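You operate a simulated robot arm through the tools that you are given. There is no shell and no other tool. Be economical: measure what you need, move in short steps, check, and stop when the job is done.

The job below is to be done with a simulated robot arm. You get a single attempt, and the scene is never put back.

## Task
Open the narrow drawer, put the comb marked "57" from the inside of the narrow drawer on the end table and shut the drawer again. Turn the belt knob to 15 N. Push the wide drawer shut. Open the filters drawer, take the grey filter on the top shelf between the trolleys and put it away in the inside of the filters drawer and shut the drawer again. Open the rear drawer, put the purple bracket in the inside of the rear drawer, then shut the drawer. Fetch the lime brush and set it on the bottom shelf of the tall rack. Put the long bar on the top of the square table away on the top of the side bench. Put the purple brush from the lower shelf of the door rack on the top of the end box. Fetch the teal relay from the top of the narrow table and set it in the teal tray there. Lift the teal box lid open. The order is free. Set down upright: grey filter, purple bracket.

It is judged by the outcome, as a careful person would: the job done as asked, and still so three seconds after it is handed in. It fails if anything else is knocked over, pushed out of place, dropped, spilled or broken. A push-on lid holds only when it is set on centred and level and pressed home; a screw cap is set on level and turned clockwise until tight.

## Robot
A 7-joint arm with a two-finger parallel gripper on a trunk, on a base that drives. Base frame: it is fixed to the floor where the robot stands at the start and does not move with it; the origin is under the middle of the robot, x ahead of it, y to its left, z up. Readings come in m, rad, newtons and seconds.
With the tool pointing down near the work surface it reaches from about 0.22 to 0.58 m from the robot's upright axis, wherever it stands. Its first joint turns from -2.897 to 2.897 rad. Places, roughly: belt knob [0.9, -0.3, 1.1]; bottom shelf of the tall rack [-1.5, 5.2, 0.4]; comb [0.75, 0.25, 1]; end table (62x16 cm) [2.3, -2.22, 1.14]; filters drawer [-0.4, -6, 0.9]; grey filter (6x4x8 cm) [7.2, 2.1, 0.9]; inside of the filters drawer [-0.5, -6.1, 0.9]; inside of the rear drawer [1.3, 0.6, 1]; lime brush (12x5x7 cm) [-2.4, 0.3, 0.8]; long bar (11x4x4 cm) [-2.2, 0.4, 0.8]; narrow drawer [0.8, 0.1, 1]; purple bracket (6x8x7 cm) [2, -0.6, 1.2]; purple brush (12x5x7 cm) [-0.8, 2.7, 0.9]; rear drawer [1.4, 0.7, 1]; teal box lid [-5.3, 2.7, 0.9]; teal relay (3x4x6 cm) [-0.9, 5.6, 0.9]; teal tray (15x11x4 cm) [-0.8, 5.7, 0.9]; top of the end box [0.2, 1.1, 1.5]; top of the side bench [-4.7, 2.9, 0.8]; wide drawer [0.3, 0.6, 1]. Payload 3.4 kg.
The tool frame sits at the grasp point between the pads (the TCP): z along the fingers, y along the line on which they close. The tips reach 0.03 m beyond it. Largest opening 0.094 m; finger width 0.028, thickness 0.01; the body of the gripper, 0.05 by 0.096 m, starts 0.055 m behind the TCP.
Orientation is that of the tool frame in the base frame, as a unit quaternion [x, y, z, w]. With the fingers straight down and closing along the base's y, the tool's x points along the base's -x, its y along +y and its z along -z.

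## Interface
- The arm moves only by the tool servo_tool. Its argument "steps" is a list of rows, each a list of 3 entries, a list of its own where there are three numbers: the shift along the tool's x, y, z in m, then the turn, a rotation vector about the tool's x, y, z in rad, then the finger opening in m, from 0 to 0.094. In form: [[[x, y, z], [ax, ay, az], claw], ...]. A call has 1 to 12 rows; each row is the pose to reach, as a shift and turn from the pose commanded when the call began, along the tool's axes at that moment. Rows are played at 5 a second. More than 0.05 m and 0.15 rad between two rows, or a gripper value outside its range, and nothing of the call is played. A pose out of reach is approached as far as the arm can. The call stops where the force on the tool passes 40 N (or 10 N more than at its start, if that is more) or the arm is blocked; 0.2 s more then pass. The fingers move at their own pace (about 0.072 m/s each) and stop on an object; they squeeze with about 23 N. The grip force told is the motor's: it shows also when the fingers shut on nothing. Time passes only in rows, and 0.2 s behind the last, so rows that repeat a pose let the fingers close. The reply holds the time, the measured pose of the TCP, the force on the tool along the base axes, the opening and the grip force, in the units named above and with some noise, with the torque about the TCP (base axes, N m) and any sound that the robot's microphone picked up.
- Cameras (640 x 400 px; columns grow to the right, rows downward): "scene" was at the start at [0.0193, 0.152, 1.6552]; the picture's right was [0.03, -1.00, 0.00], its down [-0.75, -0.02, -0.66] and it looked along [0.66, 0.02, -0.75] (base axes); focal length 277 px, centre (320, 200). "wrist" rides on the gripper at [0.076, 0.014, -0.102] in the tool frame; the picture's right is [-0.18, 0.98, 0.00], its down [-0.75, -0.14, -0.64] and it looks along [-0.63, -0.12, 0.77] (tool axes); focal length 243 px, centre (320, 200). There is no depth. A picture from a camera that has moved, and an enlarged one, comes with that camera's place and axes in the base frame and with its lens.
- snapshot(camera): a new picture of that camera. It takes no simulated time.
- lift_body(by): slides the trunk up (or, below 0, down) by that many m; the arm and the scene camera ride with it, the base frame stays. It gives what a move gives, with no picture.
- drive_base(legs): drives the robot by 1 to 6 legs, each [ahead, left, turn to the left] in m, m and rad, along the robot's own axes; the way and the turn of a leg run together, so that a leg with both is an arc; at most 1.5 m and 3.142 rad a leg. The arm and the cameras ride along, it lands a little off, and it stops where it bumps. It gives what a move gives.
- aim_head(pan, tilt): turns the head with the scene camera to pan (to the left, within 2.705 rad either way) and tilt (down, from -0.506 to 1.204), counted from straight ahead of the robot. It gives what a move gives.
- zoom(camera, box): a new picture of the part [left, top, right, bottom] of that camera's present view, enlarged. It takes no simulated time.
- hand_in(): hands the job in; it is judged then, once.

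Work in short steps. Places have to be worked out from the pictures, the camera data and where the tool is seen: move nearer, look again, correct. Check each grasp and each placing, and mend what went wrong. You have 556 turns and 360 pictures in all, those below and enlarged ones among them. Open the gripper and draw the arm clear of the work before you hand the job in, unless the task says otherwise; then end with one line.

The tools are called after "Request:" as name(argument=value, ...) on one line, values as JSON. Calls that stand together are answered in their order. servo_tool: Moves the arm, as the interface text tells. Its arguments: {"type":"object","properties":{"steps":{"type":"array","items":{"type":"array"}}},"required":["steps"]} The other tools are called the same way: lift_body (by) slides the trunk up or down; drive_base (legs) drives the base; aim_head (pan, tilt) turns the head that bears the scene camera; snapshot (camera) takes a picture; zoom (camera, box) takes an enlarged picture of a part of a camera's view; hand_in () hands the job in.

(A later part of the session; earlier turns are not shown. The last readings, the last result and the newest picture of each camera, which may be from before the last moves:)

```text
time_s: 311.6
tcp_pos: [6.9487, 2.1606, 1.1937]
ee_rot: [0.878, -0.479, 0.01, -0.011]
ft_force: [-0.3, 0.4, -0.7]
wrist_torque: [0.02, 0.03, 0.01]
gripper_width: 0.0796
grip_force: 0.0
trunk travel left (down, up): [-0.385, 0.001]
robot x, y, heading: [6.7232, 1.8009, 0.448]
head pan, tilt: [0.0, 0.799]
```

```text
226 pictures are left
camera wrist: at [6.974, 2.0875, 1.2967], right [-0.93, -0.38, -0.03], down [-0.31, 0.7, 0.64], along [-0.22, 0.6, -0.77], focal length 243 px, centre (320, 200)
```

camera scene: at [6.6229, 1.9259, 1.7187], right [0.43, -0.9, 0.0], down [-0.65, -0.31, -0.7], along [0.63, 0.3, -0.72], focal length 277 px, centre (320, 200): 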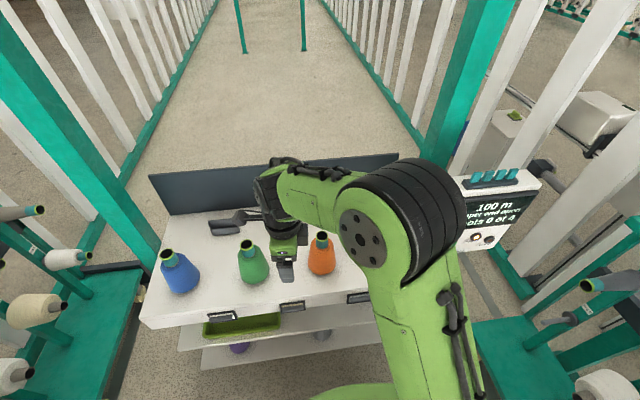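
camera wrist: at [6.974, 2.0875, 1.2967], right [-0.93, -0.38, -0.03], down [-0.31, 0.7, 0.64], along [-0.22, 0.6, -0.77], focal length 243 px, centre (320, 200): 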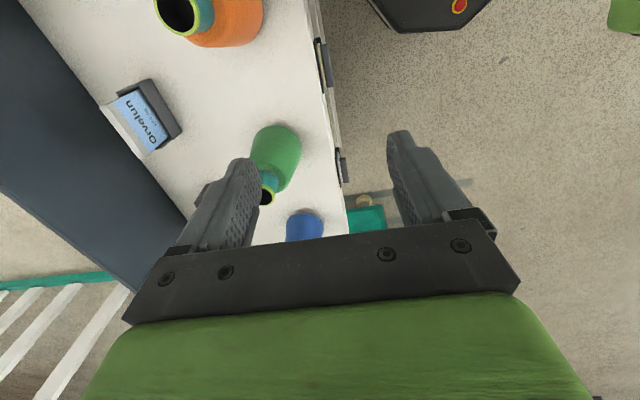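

Now over the shelf with the camera on the right. I move above the filter.

Request:
servo_tool(steps=[[[0.035, -0.026, 0], [0, 0, 0], 0.08], [[0.07, -0.052, 0], [0, 0, 0], 0.08], [[0.105, -0.08, 0], [0, 0, 0], 0.08], [[0.14, -0.106, 0], [0, 0, 0], 0.075], [[0.175, -0.132, 0], [0, 0, 0], 0.07], [[0.205, -0.158, 0], [0, 0, 0], 0.07], [[0.2346, -0.1785, 0], [0, 0, 0], 0.07]])

Request:
snapshot(camera="wrist")

Request:
snapshot(camera="scene")

```text
time_s: 313.2
tcp_pos: [7.2253, 2.0559, 1.2033]
ee_rot: [0.878, -0.478, 0.01, -0.011]
ft_force: [0.2, -0.3, 0.0]
wrist_torque: [-0.01, -0.03, -0.01]
gripper_width: 0.0699
grip_force: 0.1
trunk travel left (down, up): [-0.385, 0.001]
robot x, y, heading: [6.7202, 1.805, 0.447]
head pan, tilt: [0.0, 0.799]
```

```text
225 pictures are left
camera wrist: at [7.2514, 1.9835, 1.3054], right [-0.93, -0.38, -0.03], down [-0.31, 0.7, 0.64], along [-0.22, 0.6, -0.77], focal length 243 px, centre (320, 200)
```

wrist: 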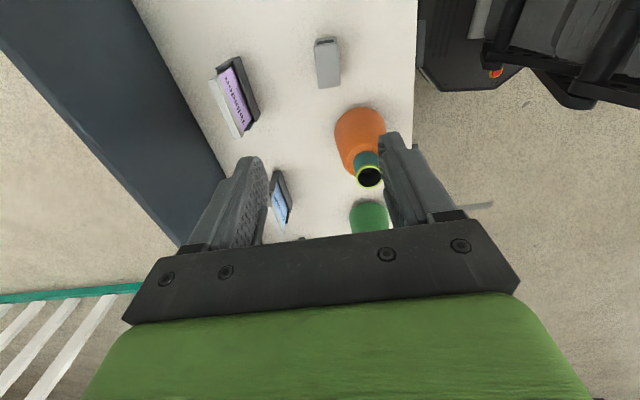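

```text
224 pictures are left
camera scene: at [6.6772, 1.9488, 1.719], right [0.43, -0.9, 0.0], down [-0.65, -0.31, -0.7], along [0.63, 0.3, -0.72], focal length 277 px, centre (320, 200)
```

scene: 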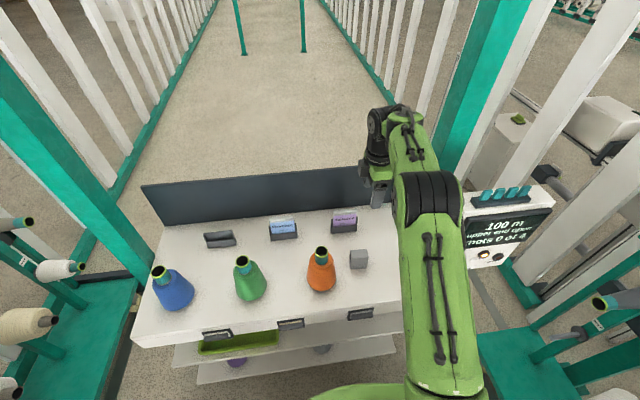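

Request:
zoom(camera="wrist", box=[260, 10, 420, 110])

```text
4.00 times, centred on (340, 60) of wrist
camera zoom: at [7.2514, 1.9835, 1.3054], right [-0.93, -0.38, -0.03], down [-0.31, 0.7, 0.64], along [-0.22, 0.6, -0.77], focal length 970 px, centre (240, 760)
```

zoom: 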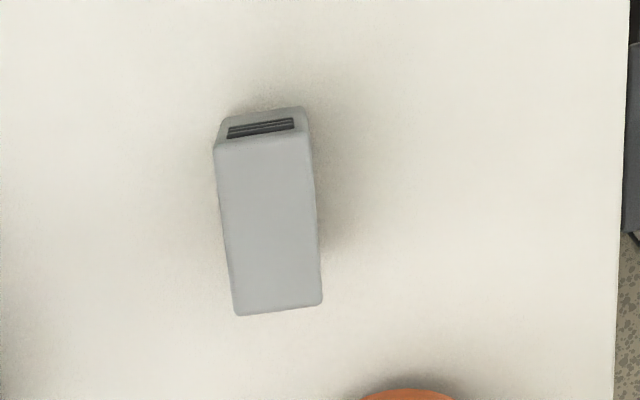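

The filter's top centre is (7.222, 2.060), yaw ≈0.51. I align and level the tool, then lower by the trunk.

Request:
servo_tool(steps=[[[-0.005, 0.001, 0.02], [-0.029, -0.007, 0.06], 0.07], [[-0.0055, 0.001, 0.04], [-0.029, -0.007, 0.06], 0.07]])

Request:
lift_body(by=-0.2)

Request:
snapshot(camera="wrist")

Request:
snapshot(camera="scene")

```text
time_s: 313.8
tcp_pos: [7.2255, 2.0638, 1.1614]
ee_rot: [0.863, -0.505, -0.001, -0.001]
ft_force: [-0.3, -0.5, -0.6]
wrist_torque: [-0.01, -0.01, 0.02]
gripper_width: 0.0702
grip_force: 0.0
trunk travel left (down, up): [-0.385, 0.001]
robot x, y, heading: [6.7221, 1.8063, 0.445]
head pan, tilt: [0.0, 0.799]
```

```text
time_s: 316.0
tcp_pos: [7.2243, 2.0648, 0.9624]
ee_rot: [0.863, -0.505, -0.001, -0.002]
ft_force: [0.4, 0.3, 0.2]
wrist_torque: [0.0, -0.02, 0.0]
gripper_width: 0.07
grip_force: 0.1
trunk travel left (down, up): [-0.185, 0.201]
robot x, y, heading: [6.7184, 1.8064, 0.447]
head pan, tilt: [0.0, 0.799]
```

```text
222 pictures are left
camera wrist: at [7.248, 1.9905, 1.0654], right [-0.95, -0.32, 0.0], down [-0.25, 0.72, 0.64], along [-0.21, 0.61, -0.77], focal length 243 px, centre (320, 200)
```

wrist: 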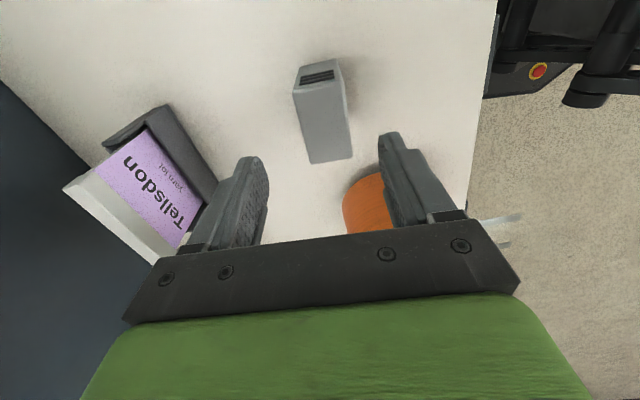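

```text
221 pictures are left
camera scene: at [6.6749, 1.9496, 1.5194], right [0.43, -0.9, 0.0], down [-0.65, -0.31, -0.7], along [0.63, 0.3, -0.72], focal length 277 px, centre (320, 200)
```

scene: 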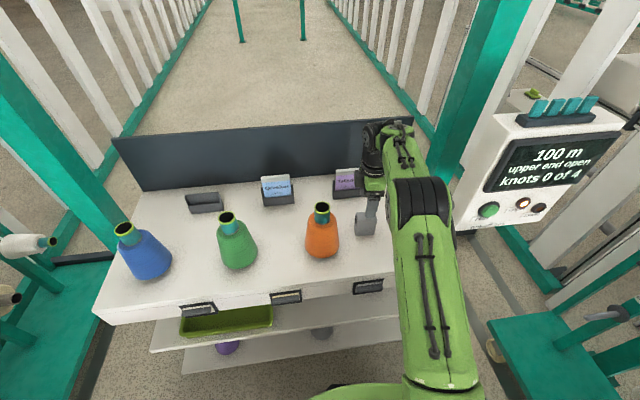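

Well aligned. I descend to z≈0.85 and close.

Request:
servo_tool(steps=[[[0, 0, 0.04], [0, 0, 0], 0.07], [[0, 0, 0.08], [0, 0, 0], 0.07], [[0, 0, 0.112], [0, 0, 0], 0.07], [[0, 0, 0.112], [0, 0, 0], 0.04], [[0, 0, 0.112], [0, 0, 0], 0.02], [[0, 0, 0.112], [0, 0, 0], 0.02]])

Request:
snapshot(camera="wrist")

```text
time_s: 317.4
tcp_pos: [7.225, 2.0652, 0.8503]
ee_rot: [0.863, -0.504, -0.001, 0.0]
ft_force: [0.8, 0.6, -0.2]
wrist_torque: [-0.03, 0.02, 0.0]
gripper_width: 0.0399
grip_force: 22.9
trunk travel left (down, up): [-0.185, 0.201]
robot x, y, heading: [6.7189, 1.8073, 0.444]
head pan, tilt: [0.0, 0.799]
```

```text
220 pictures are left
camera wrist: at [7.2496, 1.9918, 0.9537], right [-0.95, -0.32, 0.0], down [-0.25, 0.72, 0.64], along [-0.21, 0.61, -0.77], focal length 243 px, centre (320, 200)
```

wrist: 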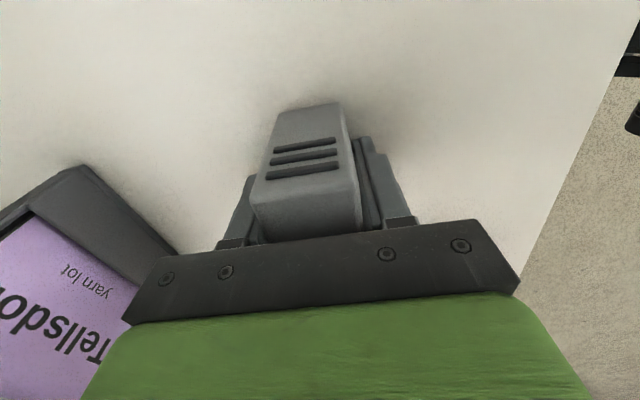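

Gripped at 40 mm. I lift straight up and raise the trunk.

Request:
servo_tool(steps=[[[0, 0, -0.03], [0, 0, 0], 0.02], [[0, 0, -0.07], [0, 0, 0], 0.02], [[0, 0, -0.11], [0, 0, 0], 0.02]])

Request:
lift_body(by=0.2)

Request:
drive_base(legs=[[-0.6, 0, 0]])

Request:
snapshot(camera="scene")

```text
time_s: 318.2
tcp_pos: [7.2244, 2.0646, 0.9612]
ee_rot: [0.864, -0.504, 0.001, -0.001]
ft_force: [1.0, 1.2, -0.2]
wrist_torque: [0.0, 0.02, -0.02]
gripper_width: 0.0398
grip_force: 22.9
trunk travel left (down, up): [-0.185, 0.201]
robot x, y, heading: [6.7201, 1.8065, 0.446]
head pan, tilt: [0.0, 0.799]
```

```text
time_s: 320.3
tcp_pos: [7.2247, 2.0651, 1.1591]
ee_rot: [0.864, -0.504, 0.0, -0.001]
ft_force: [-0.3, 1.2, -1.1]
wrist_torque: [0.02, 0.02, 0.0]
gripper_width: 0.04
grip_force: 23.2
trunk travel left (down, up): [-0.385, 0.001]
robot x, y, heading: [6.7202, 1.8081, 0.444]
head pan, tilt: [0.0, 0.799]
```

```text
time_s: 323.7
tcp_pos: [6.6827, 1.8046, 1.16]
ee_rot: [0.863, -0.505, 0.0, -0.001]
ft_force: [1.1, -0.5, 0.2]
wrist_torque: [0.03, -0.03, -0.01]
gripper_width: 0.0398
grip_force: 22.2
trunk travel left (down, up): [-0.385, 0.001]
robot x, y, heading: [6.1772, 1.5476, 0.448]
head pan, tilt: [0.0, 0.799]
```

```text
219 pictures are left
camera scene: at [6.1328, 1.6905, 1.7188], right [0.43, -0.9, 0.0], down [-0.65, -0.31, -0.7], along [0.63, 0.3, -0.72], focal length 277 px, centre (320, 200)
```

scene: 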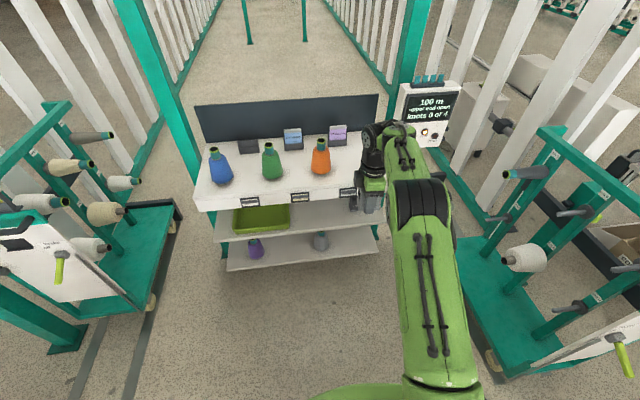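

Filter in hand and the shelf undisturbed. I retract the arm, back off and turn toward the machine's left end for the trip to the filters drawer.

Request:
servo_tool(steps=[[[0, 0.04, 0], [0, 0, 0], 0.02], [[0, 0.08, 0], [0, 0, 0], 0.02], [[0, 0.12, 0], [0, 0, 0], 0.02], [[0, 0.16, -0.02], [0, 0, 0], 0.02], [[0, 0.2, -0.04], [0, 0, 0], 0.02]])

Request:
drive_base(legs=[[-0.6, 0, 0], [0, 0, -1.49], [0, 0, -1.49]])

Request:
drive_base(legs=[[0.78, -0.93, 0], [0.78, -0.93, 0], [0.78, -0.93, 0], [0.72, -0.93, 0]])

Request:
aim_head(pan=0.0, tilt=0.5)

Request:
snapshot(camera="scene")

```text
time_s: 324.9
tcp_pos: [6.5069, 1.7062, 1.1979]
ee_rot: [0.863, -0.505, 0.0, -0.002]
ft_force: [0.3, -0.4, -1.4]
wrist_torque: [0.07, -0.02, 0.01]
gripper_width: 0.04
grip_force: 23.0
trunk travel left (down, up): [-0.385, 0.001]
robot x, y, heading: [6.1777, 1.5509, 0.445]
head pan, tilt: [0.0, 0.799]
```

```text
time_s: 335.6
tcp_pos: [5.3375, 1.0793, 1.1984]
ee_rot: [0.436, 0.9, -0.001, 0.001]
ft_force: [0.1, -0.2, -1.2]
wrist_torque: [0.01, 0.03, -0.02]
gripper_width: 0.0398
grip_force: 23.3
trunk travel left (down, up): [-0.385, 0.001]
robot x, y, heading: [5.6371, 1.2887, -2.54]
head pan, tilt: [0.0, 0.799]
```

```text
time_s: 358.8
tcp_pos: [0.7239, 2.4665, 1.1968]
ee_rot: [0.448, 0.894, -0.002, 0.0]
ft_force: [0.6, -0.1, -1.1]
wrist_torque: [0.01, 0.02, 0.01]
gripper_width: 0.0397
grip_force: 23.3
trunk travel left (down, up): [-0.385, 0.001]
robot x, y, heading: [1.0307, 2.6638, -2.565]
head pan, tilt: [0.0, 0.799]
```

```text
time_s: 359.6
tcp_pos: [0.7235, 2.4657, 1.1976]
ee_rot: [0.449, 0.894, -0.002, 0.0]
ft_force: [-0.4, -1.1, -1.7]
wrist_torque: [-0.04, 0.01, 0.01]
gripper_width: 0.0397
grip_force: 22.7
trunk travel left (down, up): [-0.385, 0.001]
robot x, y, heading: [1.027, 2.6718, -2.565]
head pan, tilt: [0.0, 0.499]
```

```text
218 pictures are left
camera scene: at [1.0887, 2.5216, 1.7447], right [-0.54, 0.84, 0.0], down [0.4, 0.26, -0.88], along [-0.74, -0.48, -0.48], focal length 277 px, centre (320, 200)
```

scene: 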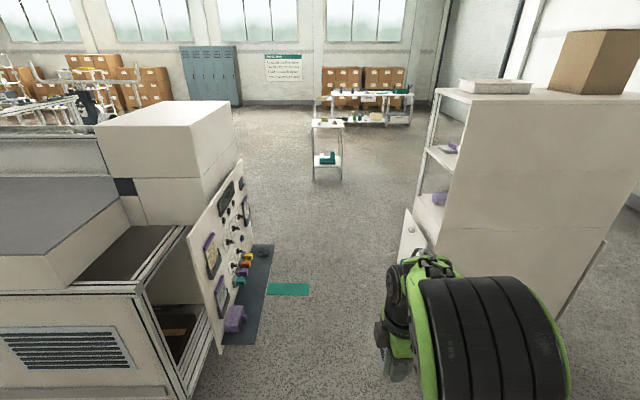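

The passage looks the same as before. I correct heading, shift slightly left and go through.

Request:
drive_base(legs=[[0, 0.07, 0.035], [1.45, 0, 0], [1.45, 0, 0]])

Request:
aim_head(pan=0.6, tilt=0.4)

Request:
snapshot(camera="scene")

```text
time_s: 374.2
tcp_pos: [-1.5942, 0.7408, 1.197]
ee_rot: [0.434, 0.901, -0.001, 0.0]
ft_force: [0.5, 0.5, -1.1]
wrist_torque: [0.0, 0.01, -0.01]
gripper_width: 0.0399
grip_force: 22.9
trunk travel left (down, up): [-0.385, 0.001]
robot x, y, heading: [-1.2913, 0.9543, -2.538]
head pan, tilt: [0.0, 0.499]
```

```text
time_s: 375.2
tcp_pos: [-1.5936, 0.7421, 1.1973]
ee_rot: [0.433, 0.901, -0.001, 0.001]
ft_force: [-0.1, -0.7, -0.9]
wrist_torque: [0.0, -0.03, 0.01]
gripper_width: 0.0399
grip_force: 22.6
trunk travel left (down, up): [-0.385, 0.001]
robot x, y, heading: [-1.2912, 0.9525, -2.534]
head pan, tilt: [0.6, 0.4]
```

```text
217 pictures are left
camera scene: at [-1.1893, 0.7733, 1.7539], right [-0.93, 0.36, 0.0], down [0.14, 0.36, -0.92], along [-0.33, -0.86, -0.39], focal length 277 px, centre (320, 200)
```

scene: 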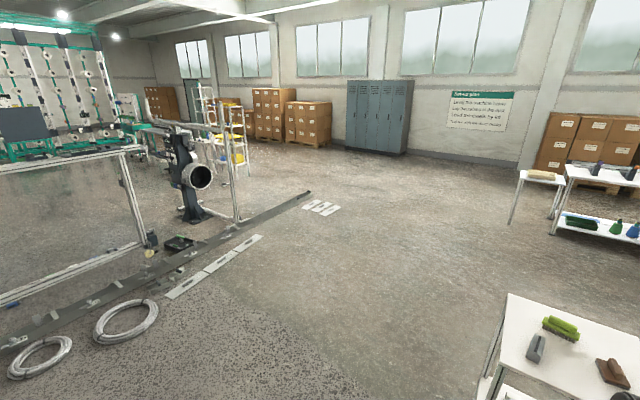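

Request:
zoom(camera="scene", box=[100, 70, 340, 220])

```text
2.67 times, centred on (220, 145) of scene
camera zoom: at [-1.1893, 0.7733, 1.7539], right [-0.93, 0.36, 0.0], down [0.14, 0.36, -0.92], along [-0.33, -0.86, -0.39], focal length 739 px, centre (587, 347)
```

zoom: 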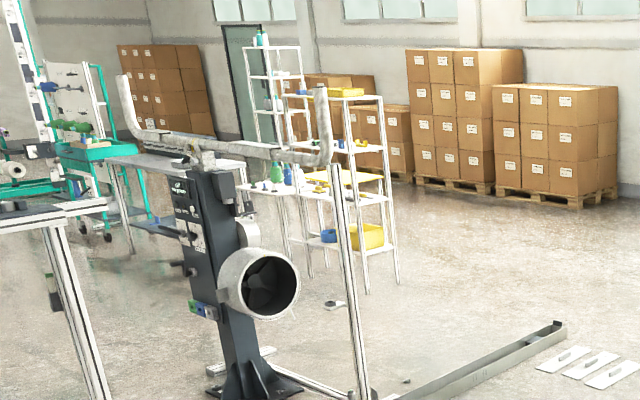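

The bench with the filters drawer is beyond the floor channel; I go around the channel's end, keeping clear of the square table and floor plates.

Request:
drive_base(legs=[[0.42, 0.77, 0], [0.42, 0.77, 0], [0.99, -0.04, 0], [0.99, -0.04, 0], [0.99, -0.04, 0]])

Request:
aim_head(pan=1.2, tilt=0.35)

Request:
snapshot(camera="scene")

```text
time_s: 398.2
tcp_pos: [-3.8607, -2.653, 1.1979]
ee_rot: [0.42, 0.907, -0.002, 0.0]
ft_force: [0.1, 0.0, -0.1]
wrist_torque: [-0.02, -0.02, -0.03]
gripper_width: 0.0402
grip_force: 22.3
trunk travel left (down, up): [-0.385, 0.001]
robot x, y, heading: [-3.5641, -2.432, -2.505]
head pan, tilt: [0.6, 0.4]
```

```text
time_s: 399.2
tcp_pos: [-3.8617, -2.6528, 1.1988]
ee_rot: [0.42, 0.908, -0.002, 0.0]
ft_force: [0.6, 0.1, -1.7]
wrist_torque: [0.04, -0.02, -0.02]
gripper_width: 0.0398
grip_force: 23.2
trunk travel left (down, up): [-0.385, 0.001]
robot x, y, heading: [-3.5663, -2.4322, -2.51]
head pan, tilt: [1.201, 0.351]
```

```text
215 pictures are left
camera scene: at [-3.4023, -2.6116, 1.7585], right [-0.97, -0.26, 0.0], down [-0.09, 0.33, -0.94], along [0.25, -0.91, -0.34], focal length 277 px, centre (320, 200)
```

scene: 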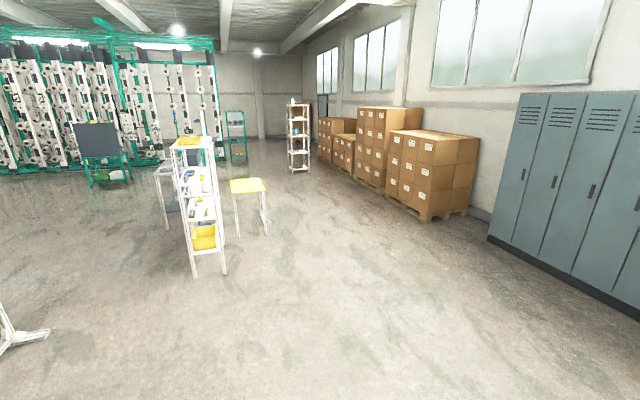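

Request:
zoom(camera="scene", box=[130, 110, 290, 290])

```text
2.22 times, centred on (210, 200) of scene
camera zoom: at [-3.4023, -2.6116, 1.7585], right [-0.97, -0.26, 0.0], down [-0.09, 0.33, -0.94], along [0.25, -0.91, -0.34], focal length 616 px, centre (564, 200)
```

zoom: 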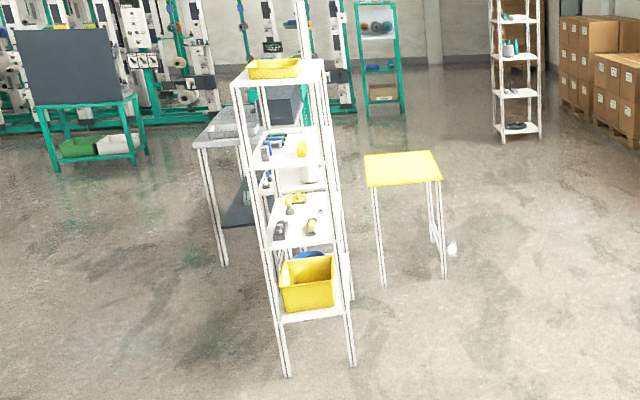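

I drive around the channel's end and toward the bench behind the white rack, then look.

Request:
drive_base(legs=[[0.45, 0.765, 0], [0.45, 0.765, 0], [-0.42, 0.615, 0], [-0.42, 0.615, 0], [0, 0, 1.83]])

Request:
aim_head(pan=0.0, tilt=0.4)

Request:
snapshot(camera="scene")

```text
time_s: 415.0
tcp_pos: [-2.3444, -4.8657, 1.1981]
ee_rot: [0.421, 0.907, -0.001, 0.0]
ft_force: [0.8, 0.1, -1.4]
wrist_torque: [0.02, -0.02, 0.02]
gripper_width: 0.04
grip_force: 23.1
trunk travel left (down, up): [-0.385, 0.001]
robot x, y, heading: [-2.0487, -4.6444, -2.511]
head pan, tilt: [1.201, 0.351]
stopped in leg 4: the robot was blocked; the commanded pose is now the measured one
```

```text
time_s: 416.4
tcp_pos: [-2.3453, -4.8659, 1.1978]
ee_rot: [0.422, 0.907, -0.001, 0.002]
ft_force: [0.9, 0.6, -0.7]
wrist_torque: [-0.01, 0.03, 0.01]
gripper_width: 0.0397
grip_force: 22.7
trunk travel left (down, up): [-0.385, 0.001]
robot x, y, heading: [-2.049, -4.6449, -2.509]
head pan, tilt: [0.0, 0.4]
```

```text
213 pictures are left
camera scene: at [-1.987, -4.7901, 1.7539], right [-0.59, 0.81, 0.0], down [0.31, 0.23, -0.92], along [-0.74, -0.54, -0.39], focal length 277 px, centre (320, 200)
```

scene: 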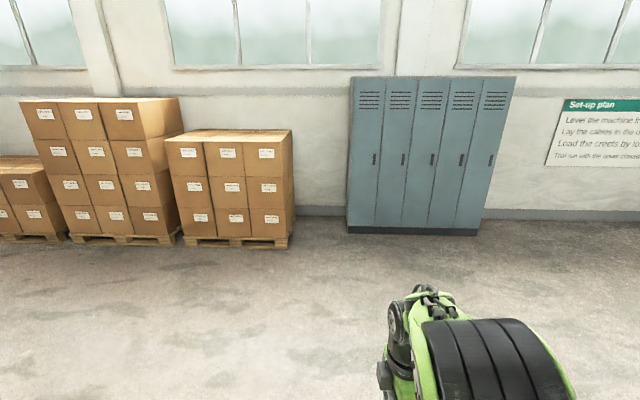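

Blocked near the end of that leg. I look at what is on my left.

Request:
aim_head(pan=1.6, tilt=0.6)

Request:
snapshot(camera="scene")

Request:
aim_head(pan=2.5, tilt=0.7)

Request:
snapshot(camera="scene")

```text
time_s: 418.1
tcp_pos: [-2.3459, -4.865, 1.1977]
ee_rot: [0.422, 0.907, -0.001, 0.002]
ft_force: [-0.1, 0.3, -0.1]
wrist_torque: [-0.02, -0.01, 0.03]
gripper_width: 0.0398
grip_force: 22.8
trunk travel left (down, up): [-0.385, 0.001]
robot x, y, heading: [-2.0516, -4.6454, -2.508]
head pan, tilt: [1.6, 0.6]
```

```text
212 pictures are left
camera scene: at [-1.8584, -4.8051, 1.7357], right [-0.79, -0.61, 0.0], down [-0.35, 0.45, -0.83], along [0.51, -0.65, -0.56], focal length 277 px, centre (320, 200)
```

scene: 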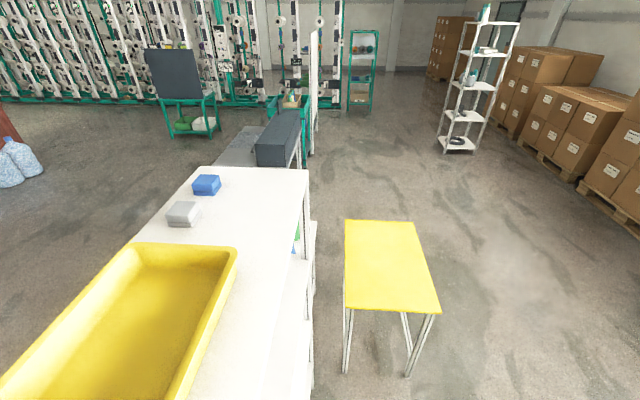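

```text
time_s: 419.3
tcp_pos: [-2.3458, -4.8649, 1.1977]
ee_rot: [0.421, 0.907, 0.0, 0.002]
ft_force: [0.0, 1.0, -0.5]
wrist_torque: [0.01, 0.0, -0.02]
gripper_width: 0.0398
grip_force: 23.2
trunk travel left (down, up): [-0.385, 0.001]
robot x, y, heading: [-2.0515, -4.6454, -2.508]
head pan, tilt: [2.499, 0.7]
```

```text
211 pictures are left
camera scene: at [-1.8276, -4.7363, 1.7271], right [-0.01, -1.0, 0.0], down [-0.64, 0.01, -0.77], along [0.77, -0.01, -0.64], focal length 277 px, centre (320, 200)
```

scene: 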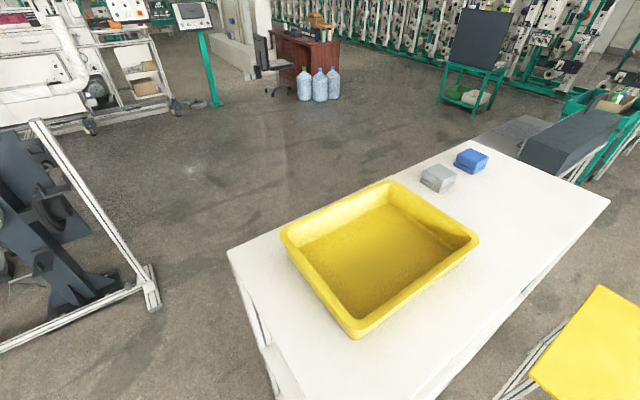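

I touched the white rack standing there; nothing shifted visibly. The dark grey unit behind it (≈(−0.48, −6.06)) is the filters drawer. I back away a bit and zoom.

Request:
drive_base(legs=[[0.1, -0.2, 0]])

Request:
aim_head(pan=1.7, tilt=0.5)

Request:
zoom(camera="scene", box=[200, 60, 440, 210])

Request:
snapshot(camera="scene")

```text
time_s: 421.0
tcp_pos: [-2.5495, -4.7604, 1.1987]
ee_rot: [0.423, 0.906, 0.0, 0.001]
ft_force: [-0.1, -0.2, -0.9]
wrist_torque: [0.02, -0.02, -0.01]
gripper_width: 0.0397
grip_force: 23.7
trunk travel left (down, up): [-0.385, 0.001]
robot x, y, heading: [-2.2542, -4.5452, -2.511]
head pan, tilt: [2.499, 0.7]
```

```text
time_s: 422.1
tcp_pos: [-2.5486, -4.7602, 1.1978]
ee_rot: [0.422, 0.907, 0.0, 0.002]
ft_force: [0.2, 0.0, -0.6]
wrist_torque: [-0.03, 0.0, 0.01]
gripper_width: 0.04
grip_force: 23.4
trunk travel left (down, up): [-0.385, 0.001]
robot x, y, heading: [-2.2522, -4.5467, -2.511]
head pan, tilt: [1.7, 0.499]
```

```text
2.67 times, centred on (320, 135) of scene
camera zoom: at [-2.0526, -4.6969, 1.7448], right [-0.72, -0.69, 0.0], down [-0.33, 0.35, -0.88], along [0.61, -0.64, -0.48], focal length 739 px, centre (320, 373)
```

zoom: 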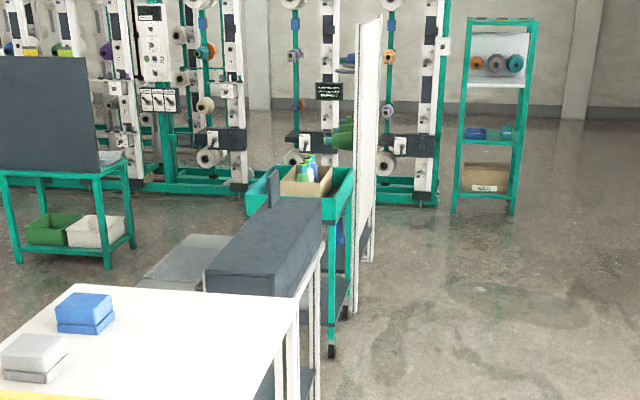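

```text
209 pictures are left
camera scene: at [-2.0526, -4.6969, 1.7448], right [-0.72, -0.69, 0.0], down [-0.33, 0.35, -0.88], along [0.61, -0.64, -0.48], focal length 277 px, centre (320, 200)
```

scene: 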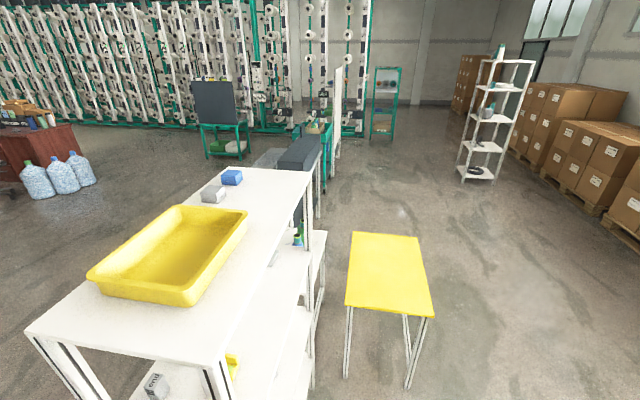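

The drawer unit faces away from here, toward (+x,+y). I go round between the rack and the winch frame: back off, turn, then drive through in short legs.

Request:
drive_base(legs=[[0, -0.43, 0], [0, 0, 1.9], [0.377, 0.508, 0], [0.742, 0.335, 0]])

Request:
aim_head(pan=0.0, tilt=0.5)

Request:
snapshot(camera="scene")

```text
time_s: 436.4
tcp_pos: [-0.8008, -4.3795, 1.1975]
ee_rot: [-0.483, 0.876, 0.001, 0.001]
ft_force: [-0.1, 0.1, -0.8]
wrist_torque: [-0.02, -0.02, 0.0]
gripper_width: 0.0399
grip_force: 23.0
trunk travel left (down, up): [-0.385, 0.001]
robot x, y, heading: [-1.0974, -4.1614, -0.637]
head pan, tilt: [1.7, 0.499]
```

```text
time_s: 438.2
tcp_pos: [-0.803, -4.3793, 1.1976]
ee_rot: [-0.483, 0.876, 0.001, 0.002]
ft_force: [-0.1, 0.0, -0.8]
wrist_torque: [0.01, 0.01, -0.02]
gripper_width: 0.04
grip_force: 23.0
trunk travel left (down, up): [-0.385, 0.001]
robot x, y, heading: [-1.102, -4.164, -0.63]
head pan, tilt: [0.0, 0.499]
```

```text
208 pictures are left
camera scene: at [-0.9832, -4.0624, 1.7448], right [-0.59, -0.81, 0.0], down [-0.39, 0.28, -0.88], along [0.71, -0.52, -0.48], focal length 277 px, centre (320, 200)
```

scene: 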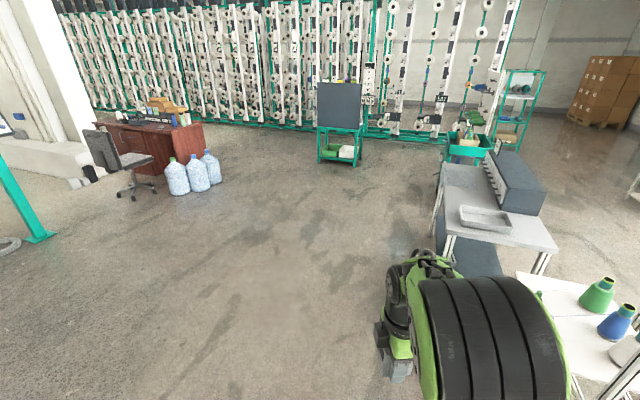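

Request:
zoom(camera="scene", box=[420, 130, 600, 280])

```text
2.67 times, centred on (510, 205) of scene
camera zoom: at [-0.9832, -4.0624, 1.7448], right [-0.59, -0.81, 0.0], down [-0.39, 0.28, -0.88], along [0.71, -0.52, -0.48], focal length 739 px, centre (-187, 187)
```

zoom: 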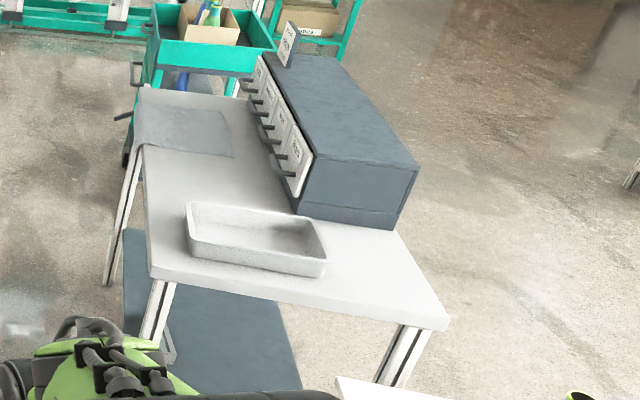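

Four labelled drawers face +U on a bench. I drive round to stand in front of them.

Request:
drive_base(legs=[[0.844, 0.158, 0], [0.844, 0.158, 0], [0, 0, -1.9], [0, 0.4, 0], [0.3, 0, 0]])

Request:
aim_head(pan=0.0, tilt=0.6)

Request:
snapshot(camera="scene")

```text
time_s: 455.4
tcp_pos: [0.1234, -5.615, 1.1974]
ee_rot: [0.442, 0.897, -0.002, 0.002]
ft_force: [-0.4, 0.2, -1.4]
wrist_torque: [-0.01, -0.02, -0.01]
gripper_width: 0.0398
grip_force: 23.1
trunk travel left (down, up): [-0.385, 0.001]
robot x, y, heading: [0.4273, -5.4087, -2.56]
head pan, tilt: [0.0, 0.499]
```

```text
time_s: 456.0
tcp_pos: [0.1248, -5.6154, 1.1979]
ee_rot: [0.442, 0.897, -0.001, 0.001]
ft_force: [-0.4, 0.3, -1.7]
wrist_torque: [0.06, -0.02, 0.03]
gripper_width: 0.04
grip_force: 23.2
trunk travel left (down, up): [-0.385, 0.001]
robot x, y, heading: [0.4302, -5.4108, -2.555]
head pan, tilt: [0.0, 0.6]
```

```text
206 pictures are left
camera scene: at [0.4898, -5.554, 1.7357], right [-0.55, 0.83, 0.0], down [0.47, 0.31, -0.83], along [-0.69, -0.46, -0.56], focal length 277 px, centre (320, 200)
```

scene: 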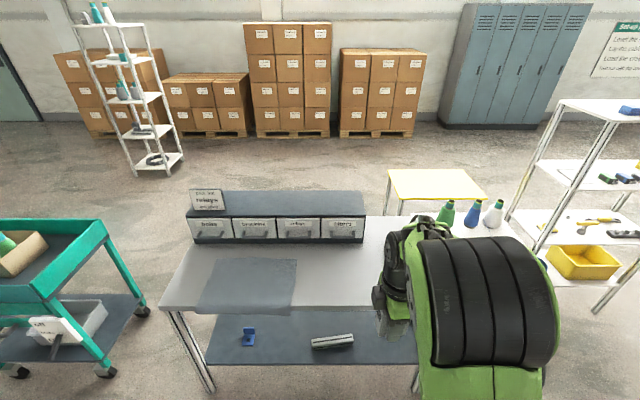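

Request:
zoom(camera="scene", box=[170, 175, 390, 315])

```text
2.86 times, centred on (280, 245) of scene
camera zoom: at [0.4898, -5.554, 1.7357], right [-0.55, 0.83, 0.0], down [0.47, 0.31, -0.83], along [-0.69, -0.46, -0.56], focal length 791 px, centre (434, 71)
```

zoom: 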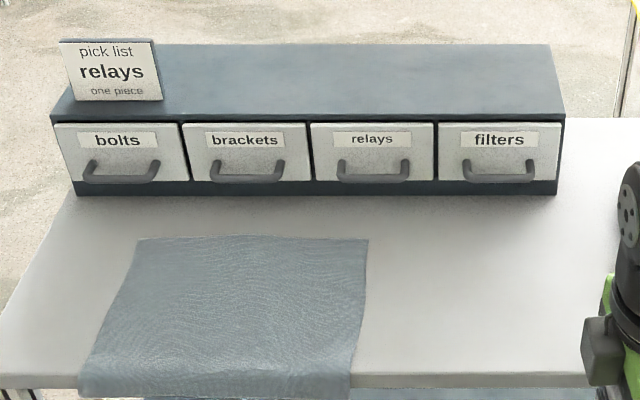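

Filters is the rightmost drawer, handle ≈(u 0.955, v 0.05, z 0.91). I move 0.3 m closer, then set the filter temporarily upright on the free bench spot left of that drawer's path.

Request:
drive_base(legs=[[0.3, 0, 0.025]])

Request:
snapshot(camera="scene")

Request:
snapshot(camera="wrist")

```text
time_s: 458.1
tcp_pos: [-0.1189, -5.7876, 1.198]
ee_rot: [0.435, 0.9, -0.002, 0.001]
ft_force: [1.4, -0.1, -0.9]
wrist_torque: [0.01, 0.0, -0.02]
gripper_width: 0.0403
grip_force: 23.5
trunk travel left (down, up): [-0.385, 0.001]
robot x, y, heading: [0.1811, -5.5746, -2.539]
head pan, tilt: [0.0, 0.6]
```

```text
204 pictures are left
camera scene: at [0.2442, -5.7204, 1.7357], right [-0.57, 0.82, 0.0], down [0.47, 0.32, -0.82], along [-0.68, -0.47, -0.57], focal length 277 px, centre (320, 200)
```

scene: 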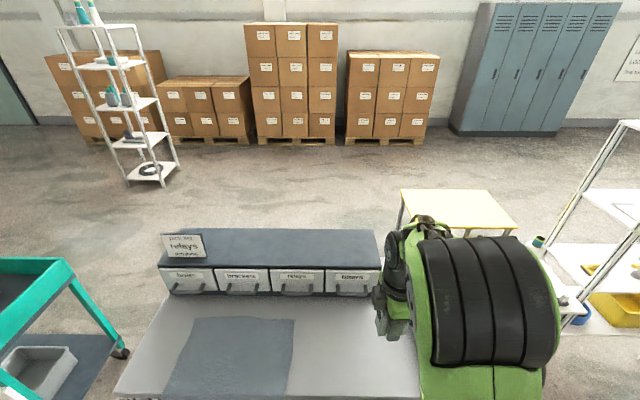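

```text
203 pictures are left
camera wrist: at [-0.1574, -5.7188, 1.3003], right [0.88, 0.47, 0.0], down [0.36, -0.68, 0.64], along [0.3, -0.57, -0.76], focal length 243 px, centre (320, 200)
```

wrist: 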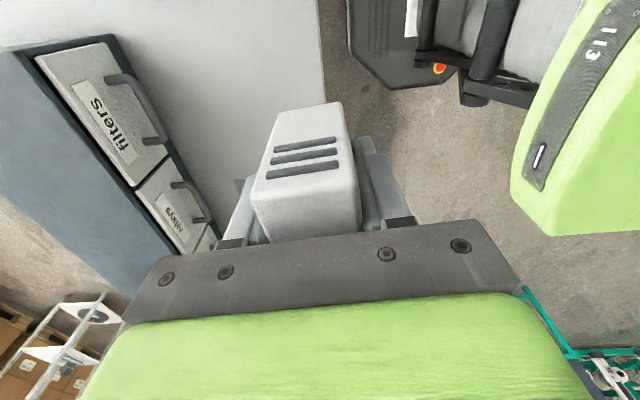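

I carry the filter to the free spot (u≈0.43, v≈0.2) and lower the trunk.

Request:
servo_tool(steps=[[[-0.04, -0.012, 0], [0, 0, 0.06], 0.02], [[-0.08, -0.024, 0], [0, 0, 0.06], 0.02], [[-0.12, -0.036, 0], [0, 0, 0.06], 0.02], [[-0.16, -0.05, 0], [0, 0, 0.06], 0.02], [[-0.2, -0.062, 0], [0, 0, 0.06], 0.02]])

Request:
lift_body(by=-0.25)

Request:
snapshot(camera="scene")

Request:
snapshot(camera="wrist")

```text
time_s: 459.3
tcp_pos: [-0.0433, -5.9855, 1.1989]
ee_rot: [0.461, 0.887, 0.001, 0.001]
ft_force: [-0.2, -0.5, -0.2]
wrist_torque: [0.0, 0.02, 0.01]
gripper_width: 0.0399
grip_force: 23.4
trunk travel left (down, up): [-0.385, 0.001]
robot x, y, heading: [0.1818, -5.5787, -2.534]
head pan, tilt: [0.0, 0.6]
```

```text
time_s: 461.8
tcp_pos: [-0.0435, -5.9836, 0.9507]
ee_rot: [0.462, 0.887, -0.001, 0.002]
ft_force: [0.1, -0.6, -0.4]
wrist_torque: [0.02, 0.02, 0.0]
gripper_width: 0.0399
grip_force: 22.6
trunk travel left (down, up): [-0.135, 0.251]
robot x, y, heading: [0.1822, -5.5775, -2.543]
head pan, tilt: [0.0, 0.6]
```

```text
202 pictures are left
camera scene: at [0.2448, -5.7201, 1.4865], right [-0.57, 0.82, 0.0], down [0.47, 0.32, -0.82], along [-0.68, -0.47, -0.57], focal length 277 px, centre (320, 200)
```

scene: 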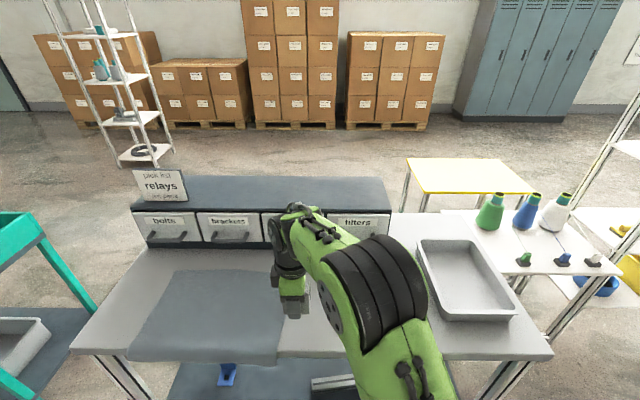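

```text
201 pictures are left
camera wrist: at [-0.0769, -5.9124, 1.0526], right [0.91, 0.41, 0.0], down [0.32, -0.7, 0.64], along [0.27, -0.59, -0.76], focal length 243 px, centre (320, 200)
```

wrist: 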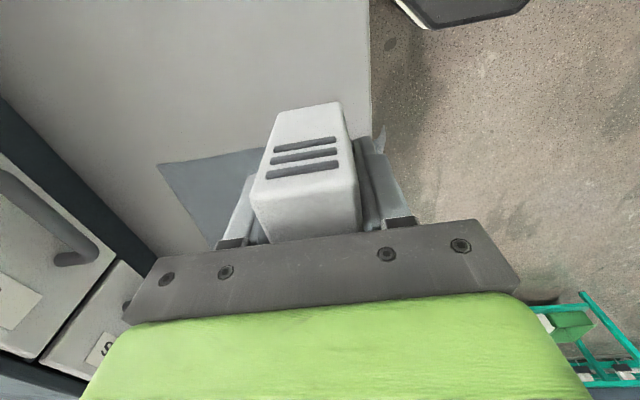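

The spot is clear of the edge by ~3 cm; I shift 1.5 cm inward and lower until contact.

Request:
servo_tool(steps=[[[0, -0.015, 0.03], [0, 0, 0], 0.02], [[0, -0.015, 0.06], [0, 0, 0], 0.02], [[0, -0.015, 0.068], [0, 0, 0], 0.02], [[0, -0.015, 0.074], [0, 0, 0], 0.02], [[0, -0.015, 0.08], [0, 0, 0], 0.02], [[0, -0.015, 0.086], [0, 0, 0], 0.02], [[0, -0.015, 0.092], [0, 0, 0], 0.02]])

```text
time_s: 463.4
tcp_pos: [-0.0548, -5.9913, 0.8584]
ee_rot: [0.461, 0.887, -0.001, 0.002]
ft_force: [0.9, 0.3, -1.2]
wrist_torque: [-0.02, 0.02, -0.01]
gripper_width: 0.0397
grip_force: 23.4
trunk travel left (down, up): [-0.135, 0.251]
robot x, y, heading: [0.1812, -5.5755, -2.541]
head pan, tilt: [0.0, 0.6]
```

Request:
servo_tool(steps=[[[0, 0, 0.005], [0, 0, 0], 0.02], [[0, 0, 0.01], [0, 0, 0], 0.02], [[0, 0, 0.015], [0, 0, 0], 0.02], [[0, 0, 0.02], [0, 0, 0], 0.02], [[0, 0, 0.025], [0, 0, 0], 0.02], [[0, 0, 0.03], [0, 0, 0], 0.02]])

Request:
snapshot(camera="wrist")

```text
time_s: 464.2
tcp_pos: [-0.055, -5.9916, 0.8497]
ee_rot: [0.461, 0.888, -0.005, 0.002]
ft_force: [3.6, 7.3, 17.0]
wrist_torque: [0.67, -0.31, 0.0]
gripper_width: 0.04
grip_force: 22.9
trunk travel left (down, up): [-0.135, 0.251]
robot x, y, heading: [0.1845, -5.5723, -2.538]
head pan, tilt: [0.0, 0.6]
stopped in row 3: the force on the tool passed its limit at 47 N (the readings are from after the stop); the commanded pose is now the measured one
```

```text
200 pictures are left
camera wrist: at [-0.0888, -5.9201, 0.9525], right [0.91, 0.41, -0.01], down [0.32, -0.69, 0.65], along [0.27, -0.59, -0.76], focal length 243 px, centre (320, 200)
```

wrist: 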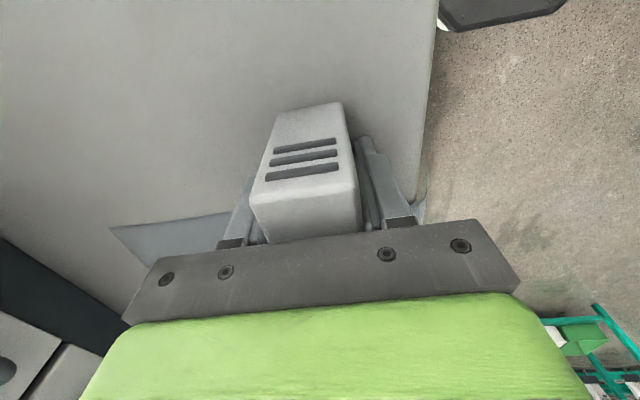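

It rests on the bench (z≈0.80). I release and rise.

Request:
servo_tool(steps=[[[0, 0, -0.001], [0, 0, 0], 0.03], [[0, 0, -0.001], [0, 0, 0], 0.06], [[0, 0, -0.001], [0, 0, 0], 0.065], [[0, 0, -0.03], [0, 0, 0], 0.065], [[0, 0, -0.07], [0, 0, 0], 0.065], [[0, 0, -0.11], [0, 0, 0], 0.065], [[0, 0, -0.15], [0, 0, 0], 0.065], [[0, 0, -0.18], [0, 0, 0], 0.065]])

Request:
snapshot(camera="wrist")

```text
time_s: 466.0
tcp_pos: [-0.0562, -5.9908, 1.0293]
ee_rot: [0.461, 0.887, -0.004, 0.001]
ft_force: [0.9, 0.3, 0.7]
wrist_torque: [0.0, -0.01, 0.03]
gripper_width: 0.0651
grip_force: 0.1
trunk travel left (down, up): [-0.135, 0.251]
robot x, y, heading: [0.1848, -5.5759, -2.537]
head pan, tilt: [0.0, 0.6]
```

```text
199 pictures are left
camera wrist: at [-0.0891, -5.9197, 1.1303], right [0.91, 0.41, 0.0], down [0.32, -0.69, 0.65], along [0.26, -0.59, -0.76], focal length 243 px, centre (320, 200)
```

wrist: 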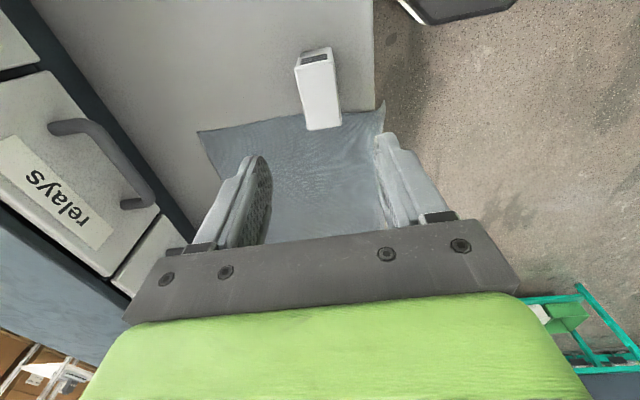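

The filter stands upright. I now move right over to the filters drawer and tilt the tool forward for the handle.

Request:
servo_tool(steps=[[[0.04, 0, 0], [0, 0, 0], 0.065], [[0.08, 0, 0], [0, 0, 0], 0.065], [[0.12, 0, 0], [0, 0, 0], 0.065], [[0.152, 0, 0], [0.05, 0, 0], 0.065], [[0.152, 0.0, 0], [0.18, 0, 0], 0.065], [[0.152, -0.0, 0], [0.32, 0, 0], 0.065], [[0.152, -0.0, 0], [0.46, 0, 0], 0.065], [[0.152, -0.02, 0], [0.6, 0, 0], 0.065], [[0.152, -0.04, 0.01], [0.74, 0, 0], 0.065], [[0.152, -0.06, 0.02], [0.88, 0, 0], 0.065], [[0.152, -0.08, 0.03], [1.02, 0, 0], 0.065], [[0.152, -0.1, 0.04], [1.15, 0, 0], 0.065]])

Request:
snapshot(camera="wrist")

Request:
snapshot(camera="scene")

```text
time_s: 468.6
tcp_pos: [-0.2267, -5.9266, 0.9871]
ee_rot: [0.387, 0.742, -0.487, -0.251]
ft_force: [-0.4, 0.1, 0.0]
wrist_torque: [0.0, 0.05, -0.02]
gripper_width: 0.065
grip_force: 0.1
trunk travel left (down, up): [-0.135, 0.251]
robot x, y, heading: [0.1828, -5.5774, -2.54]
head pan, tilt: [0.0, 0.6]
```

```text
198 pictures are left
camera wrist: at [-0.1905, -5.8068, 1.0145], right [0.43, 0.07, -0.9], down [0.87, -0.31, 0.39], along [-0.25, -0.95, -0.2], focal length 243 px, centre (320, 200)
```

wrist: 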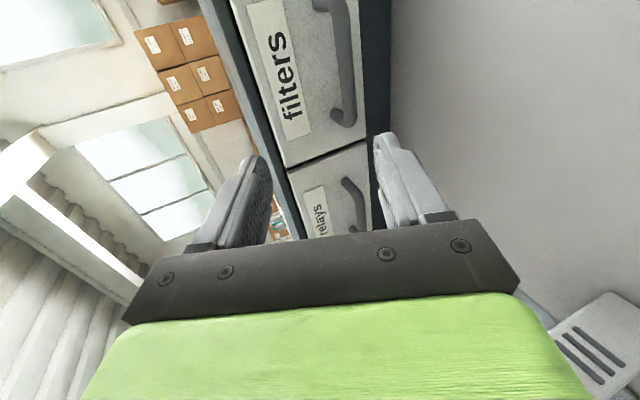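

```text
197 pictures are left
camera scene: at [0.2442, -5.7209, 1.4864], right [-0.57, 0.82, 0.0], down [0.47, 0.32, -0.82], along [-0.68, -0.47, -0.57], focal length 277 px, centre (320, 200)
```

scene: 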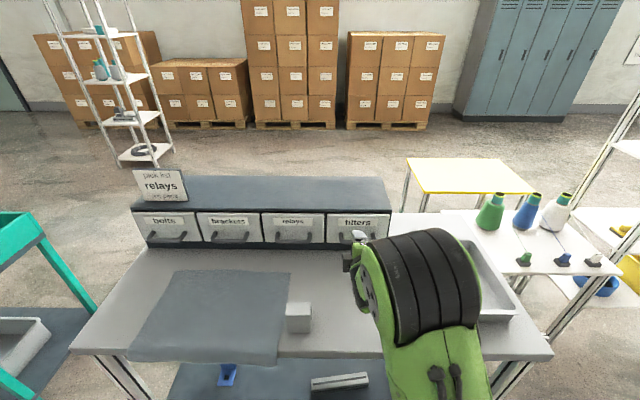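

Request:
zoom(camera="scene", box=[280, 190, 420, 290])

```text
4.00 times, centred on (350, 240) of scene
camera zoom: at [0.2442, -5.7209, 1.4864], right [-0.57, 0.82, 0.0], down [0.47, 0.32, -0.82], along [-0.68, -0.47, -0.57], focal length 1108 px, centre (200, 40)
```

zoom: 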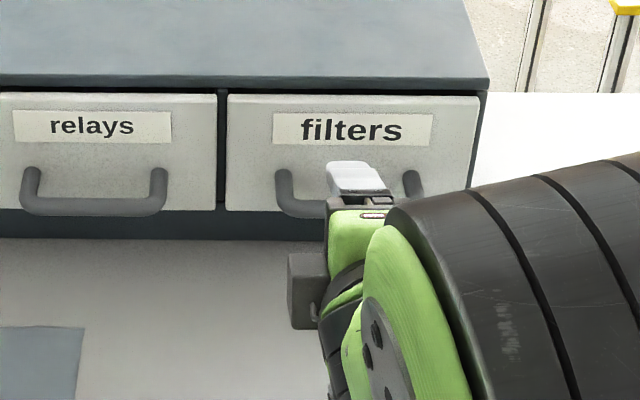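

Handle bar: u≈0.67, v≈0.03, z≈0.89. I creep 3 cm closer and advance to just before the bar.

Request:
drive_base(legs=[[0.03, 0, 0]])

Request:
servo_tool(steps=[[[0.013, 0.016, 0.0], [0, 0, 0], 0.06], [[0.027, 0.032, 0.02], [0, 0, 0], 0.06], [[0.027, 0.032, 0.05], [0, 0, 0], 0.06], [[0.027, 0.032, 0.08], [0, 0, 0], 0.06]])

Request:
snapshot(camera="wrist")

```text
time_s: 469.5
tcp_pos: [-0.2533, -5.9441, 0.9861]
ee_rot: [0.387, 0.743, -0.486, -0.249]
ft_force: [0.6, 0.2, 0.6]
wrist_torque: [0.02, 0.01, 0.02]
gripper_width: 0.065
grip_force: 0.1
trunk travel left (down, up): [-0.135, 0.251]
robot x, y, heading: [0.154, -5.5863, -2.536]
head pan, tilt: [0.0, 0.6]
```

```text
time_s: 470.5
tcp_pos: [-0.3156, -5.9566, 0.9249]
ee_rot: [0.388, 0.743, -0.486, -0.25]
ft_force: [0.9, -0.2, -0.5]
wrist_torque: [0.0, -0.03, -0.02]
gripper_width: 0.0601
grip_force: 0.1
trunk travel left (down, up): [-0.135, 0.251]
robot x, y, heading: [0.158, -5.5913, -2.541]
head pan, tilt: [0.0, 0.6]
```

```text
195 pictures are left
camera wrist: at [-0.2791, -5.8367, 0.9525], right [0.43, 0.07, -0.9], down [0.87, -0.31, 0.39], along [-0.25, -0.95, -0.2], focal length 243 px, centre (320, 200)
```

wrist: 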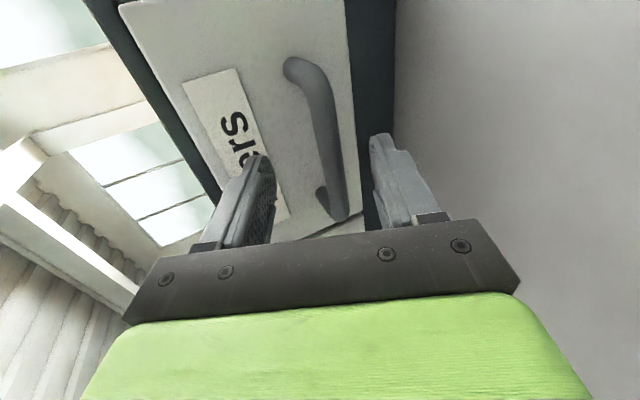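

The bar is centred between the fingers, ~5.5 cm ahead of the TCP. I advance 3.8 cm and close.

Request:
servo_tool(steps=[[[0, 0.001, 0.02], [0, 0, 0], 0.055], [[0, 0.001, 0.038], [0, 0, 0], 0.055], [[0, 0.001, 0.038], [0, 0, 0], 0.03], [[0, 0.001, 0.038], [0, 0, 0], 0.01], [[0, 0.001, 0.038], [0, 0, 0], 0.0], [[0, 0.001, 0.038], [0, 0, 0], 0.0]])

Request:
snapshot(camera="wrist")

```text
time_s: 471.1
tcp_pos: [-0.3356, -5.9701, 0.9203]
ee_rot: [0.384, 0.738, -0.493, -0.254]
ft_force: [30.2, 19.8, 26.7]
wrist_torque: [-0.59, 1.45, -0.42]
gripper_width: 0.0388
grip_force: 8.2
trunk travel left (down, up): [-0.135, 0.251]
robot x, y, heading: [0.1618, -5.5901, -2.548]
head pan, tilt: [0.0, 0.6]
stopped in row 3: the force on the tool passed its limit at 49 N (the readings are from after the stop); the commanded pose is now the measured one
```

```text
194 pictures are left
camera wrist: at [-0.298, -5.8501, 0.9456], right [0.42, 0.06, -0.91], down [0.87, -0.31, 0.38], along [-0.25, -0.95, -0.18], focal length 243 px, centre (320, 200)
```

wrist: 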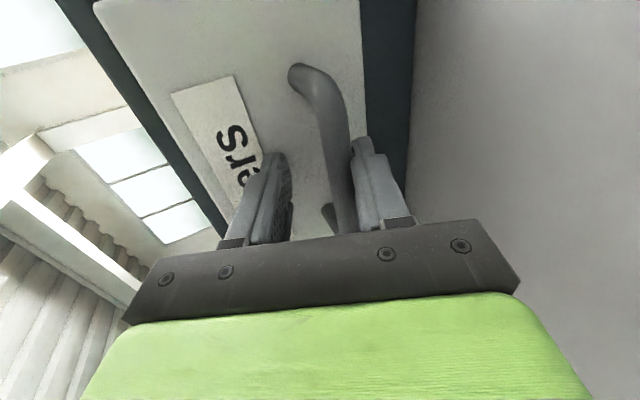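

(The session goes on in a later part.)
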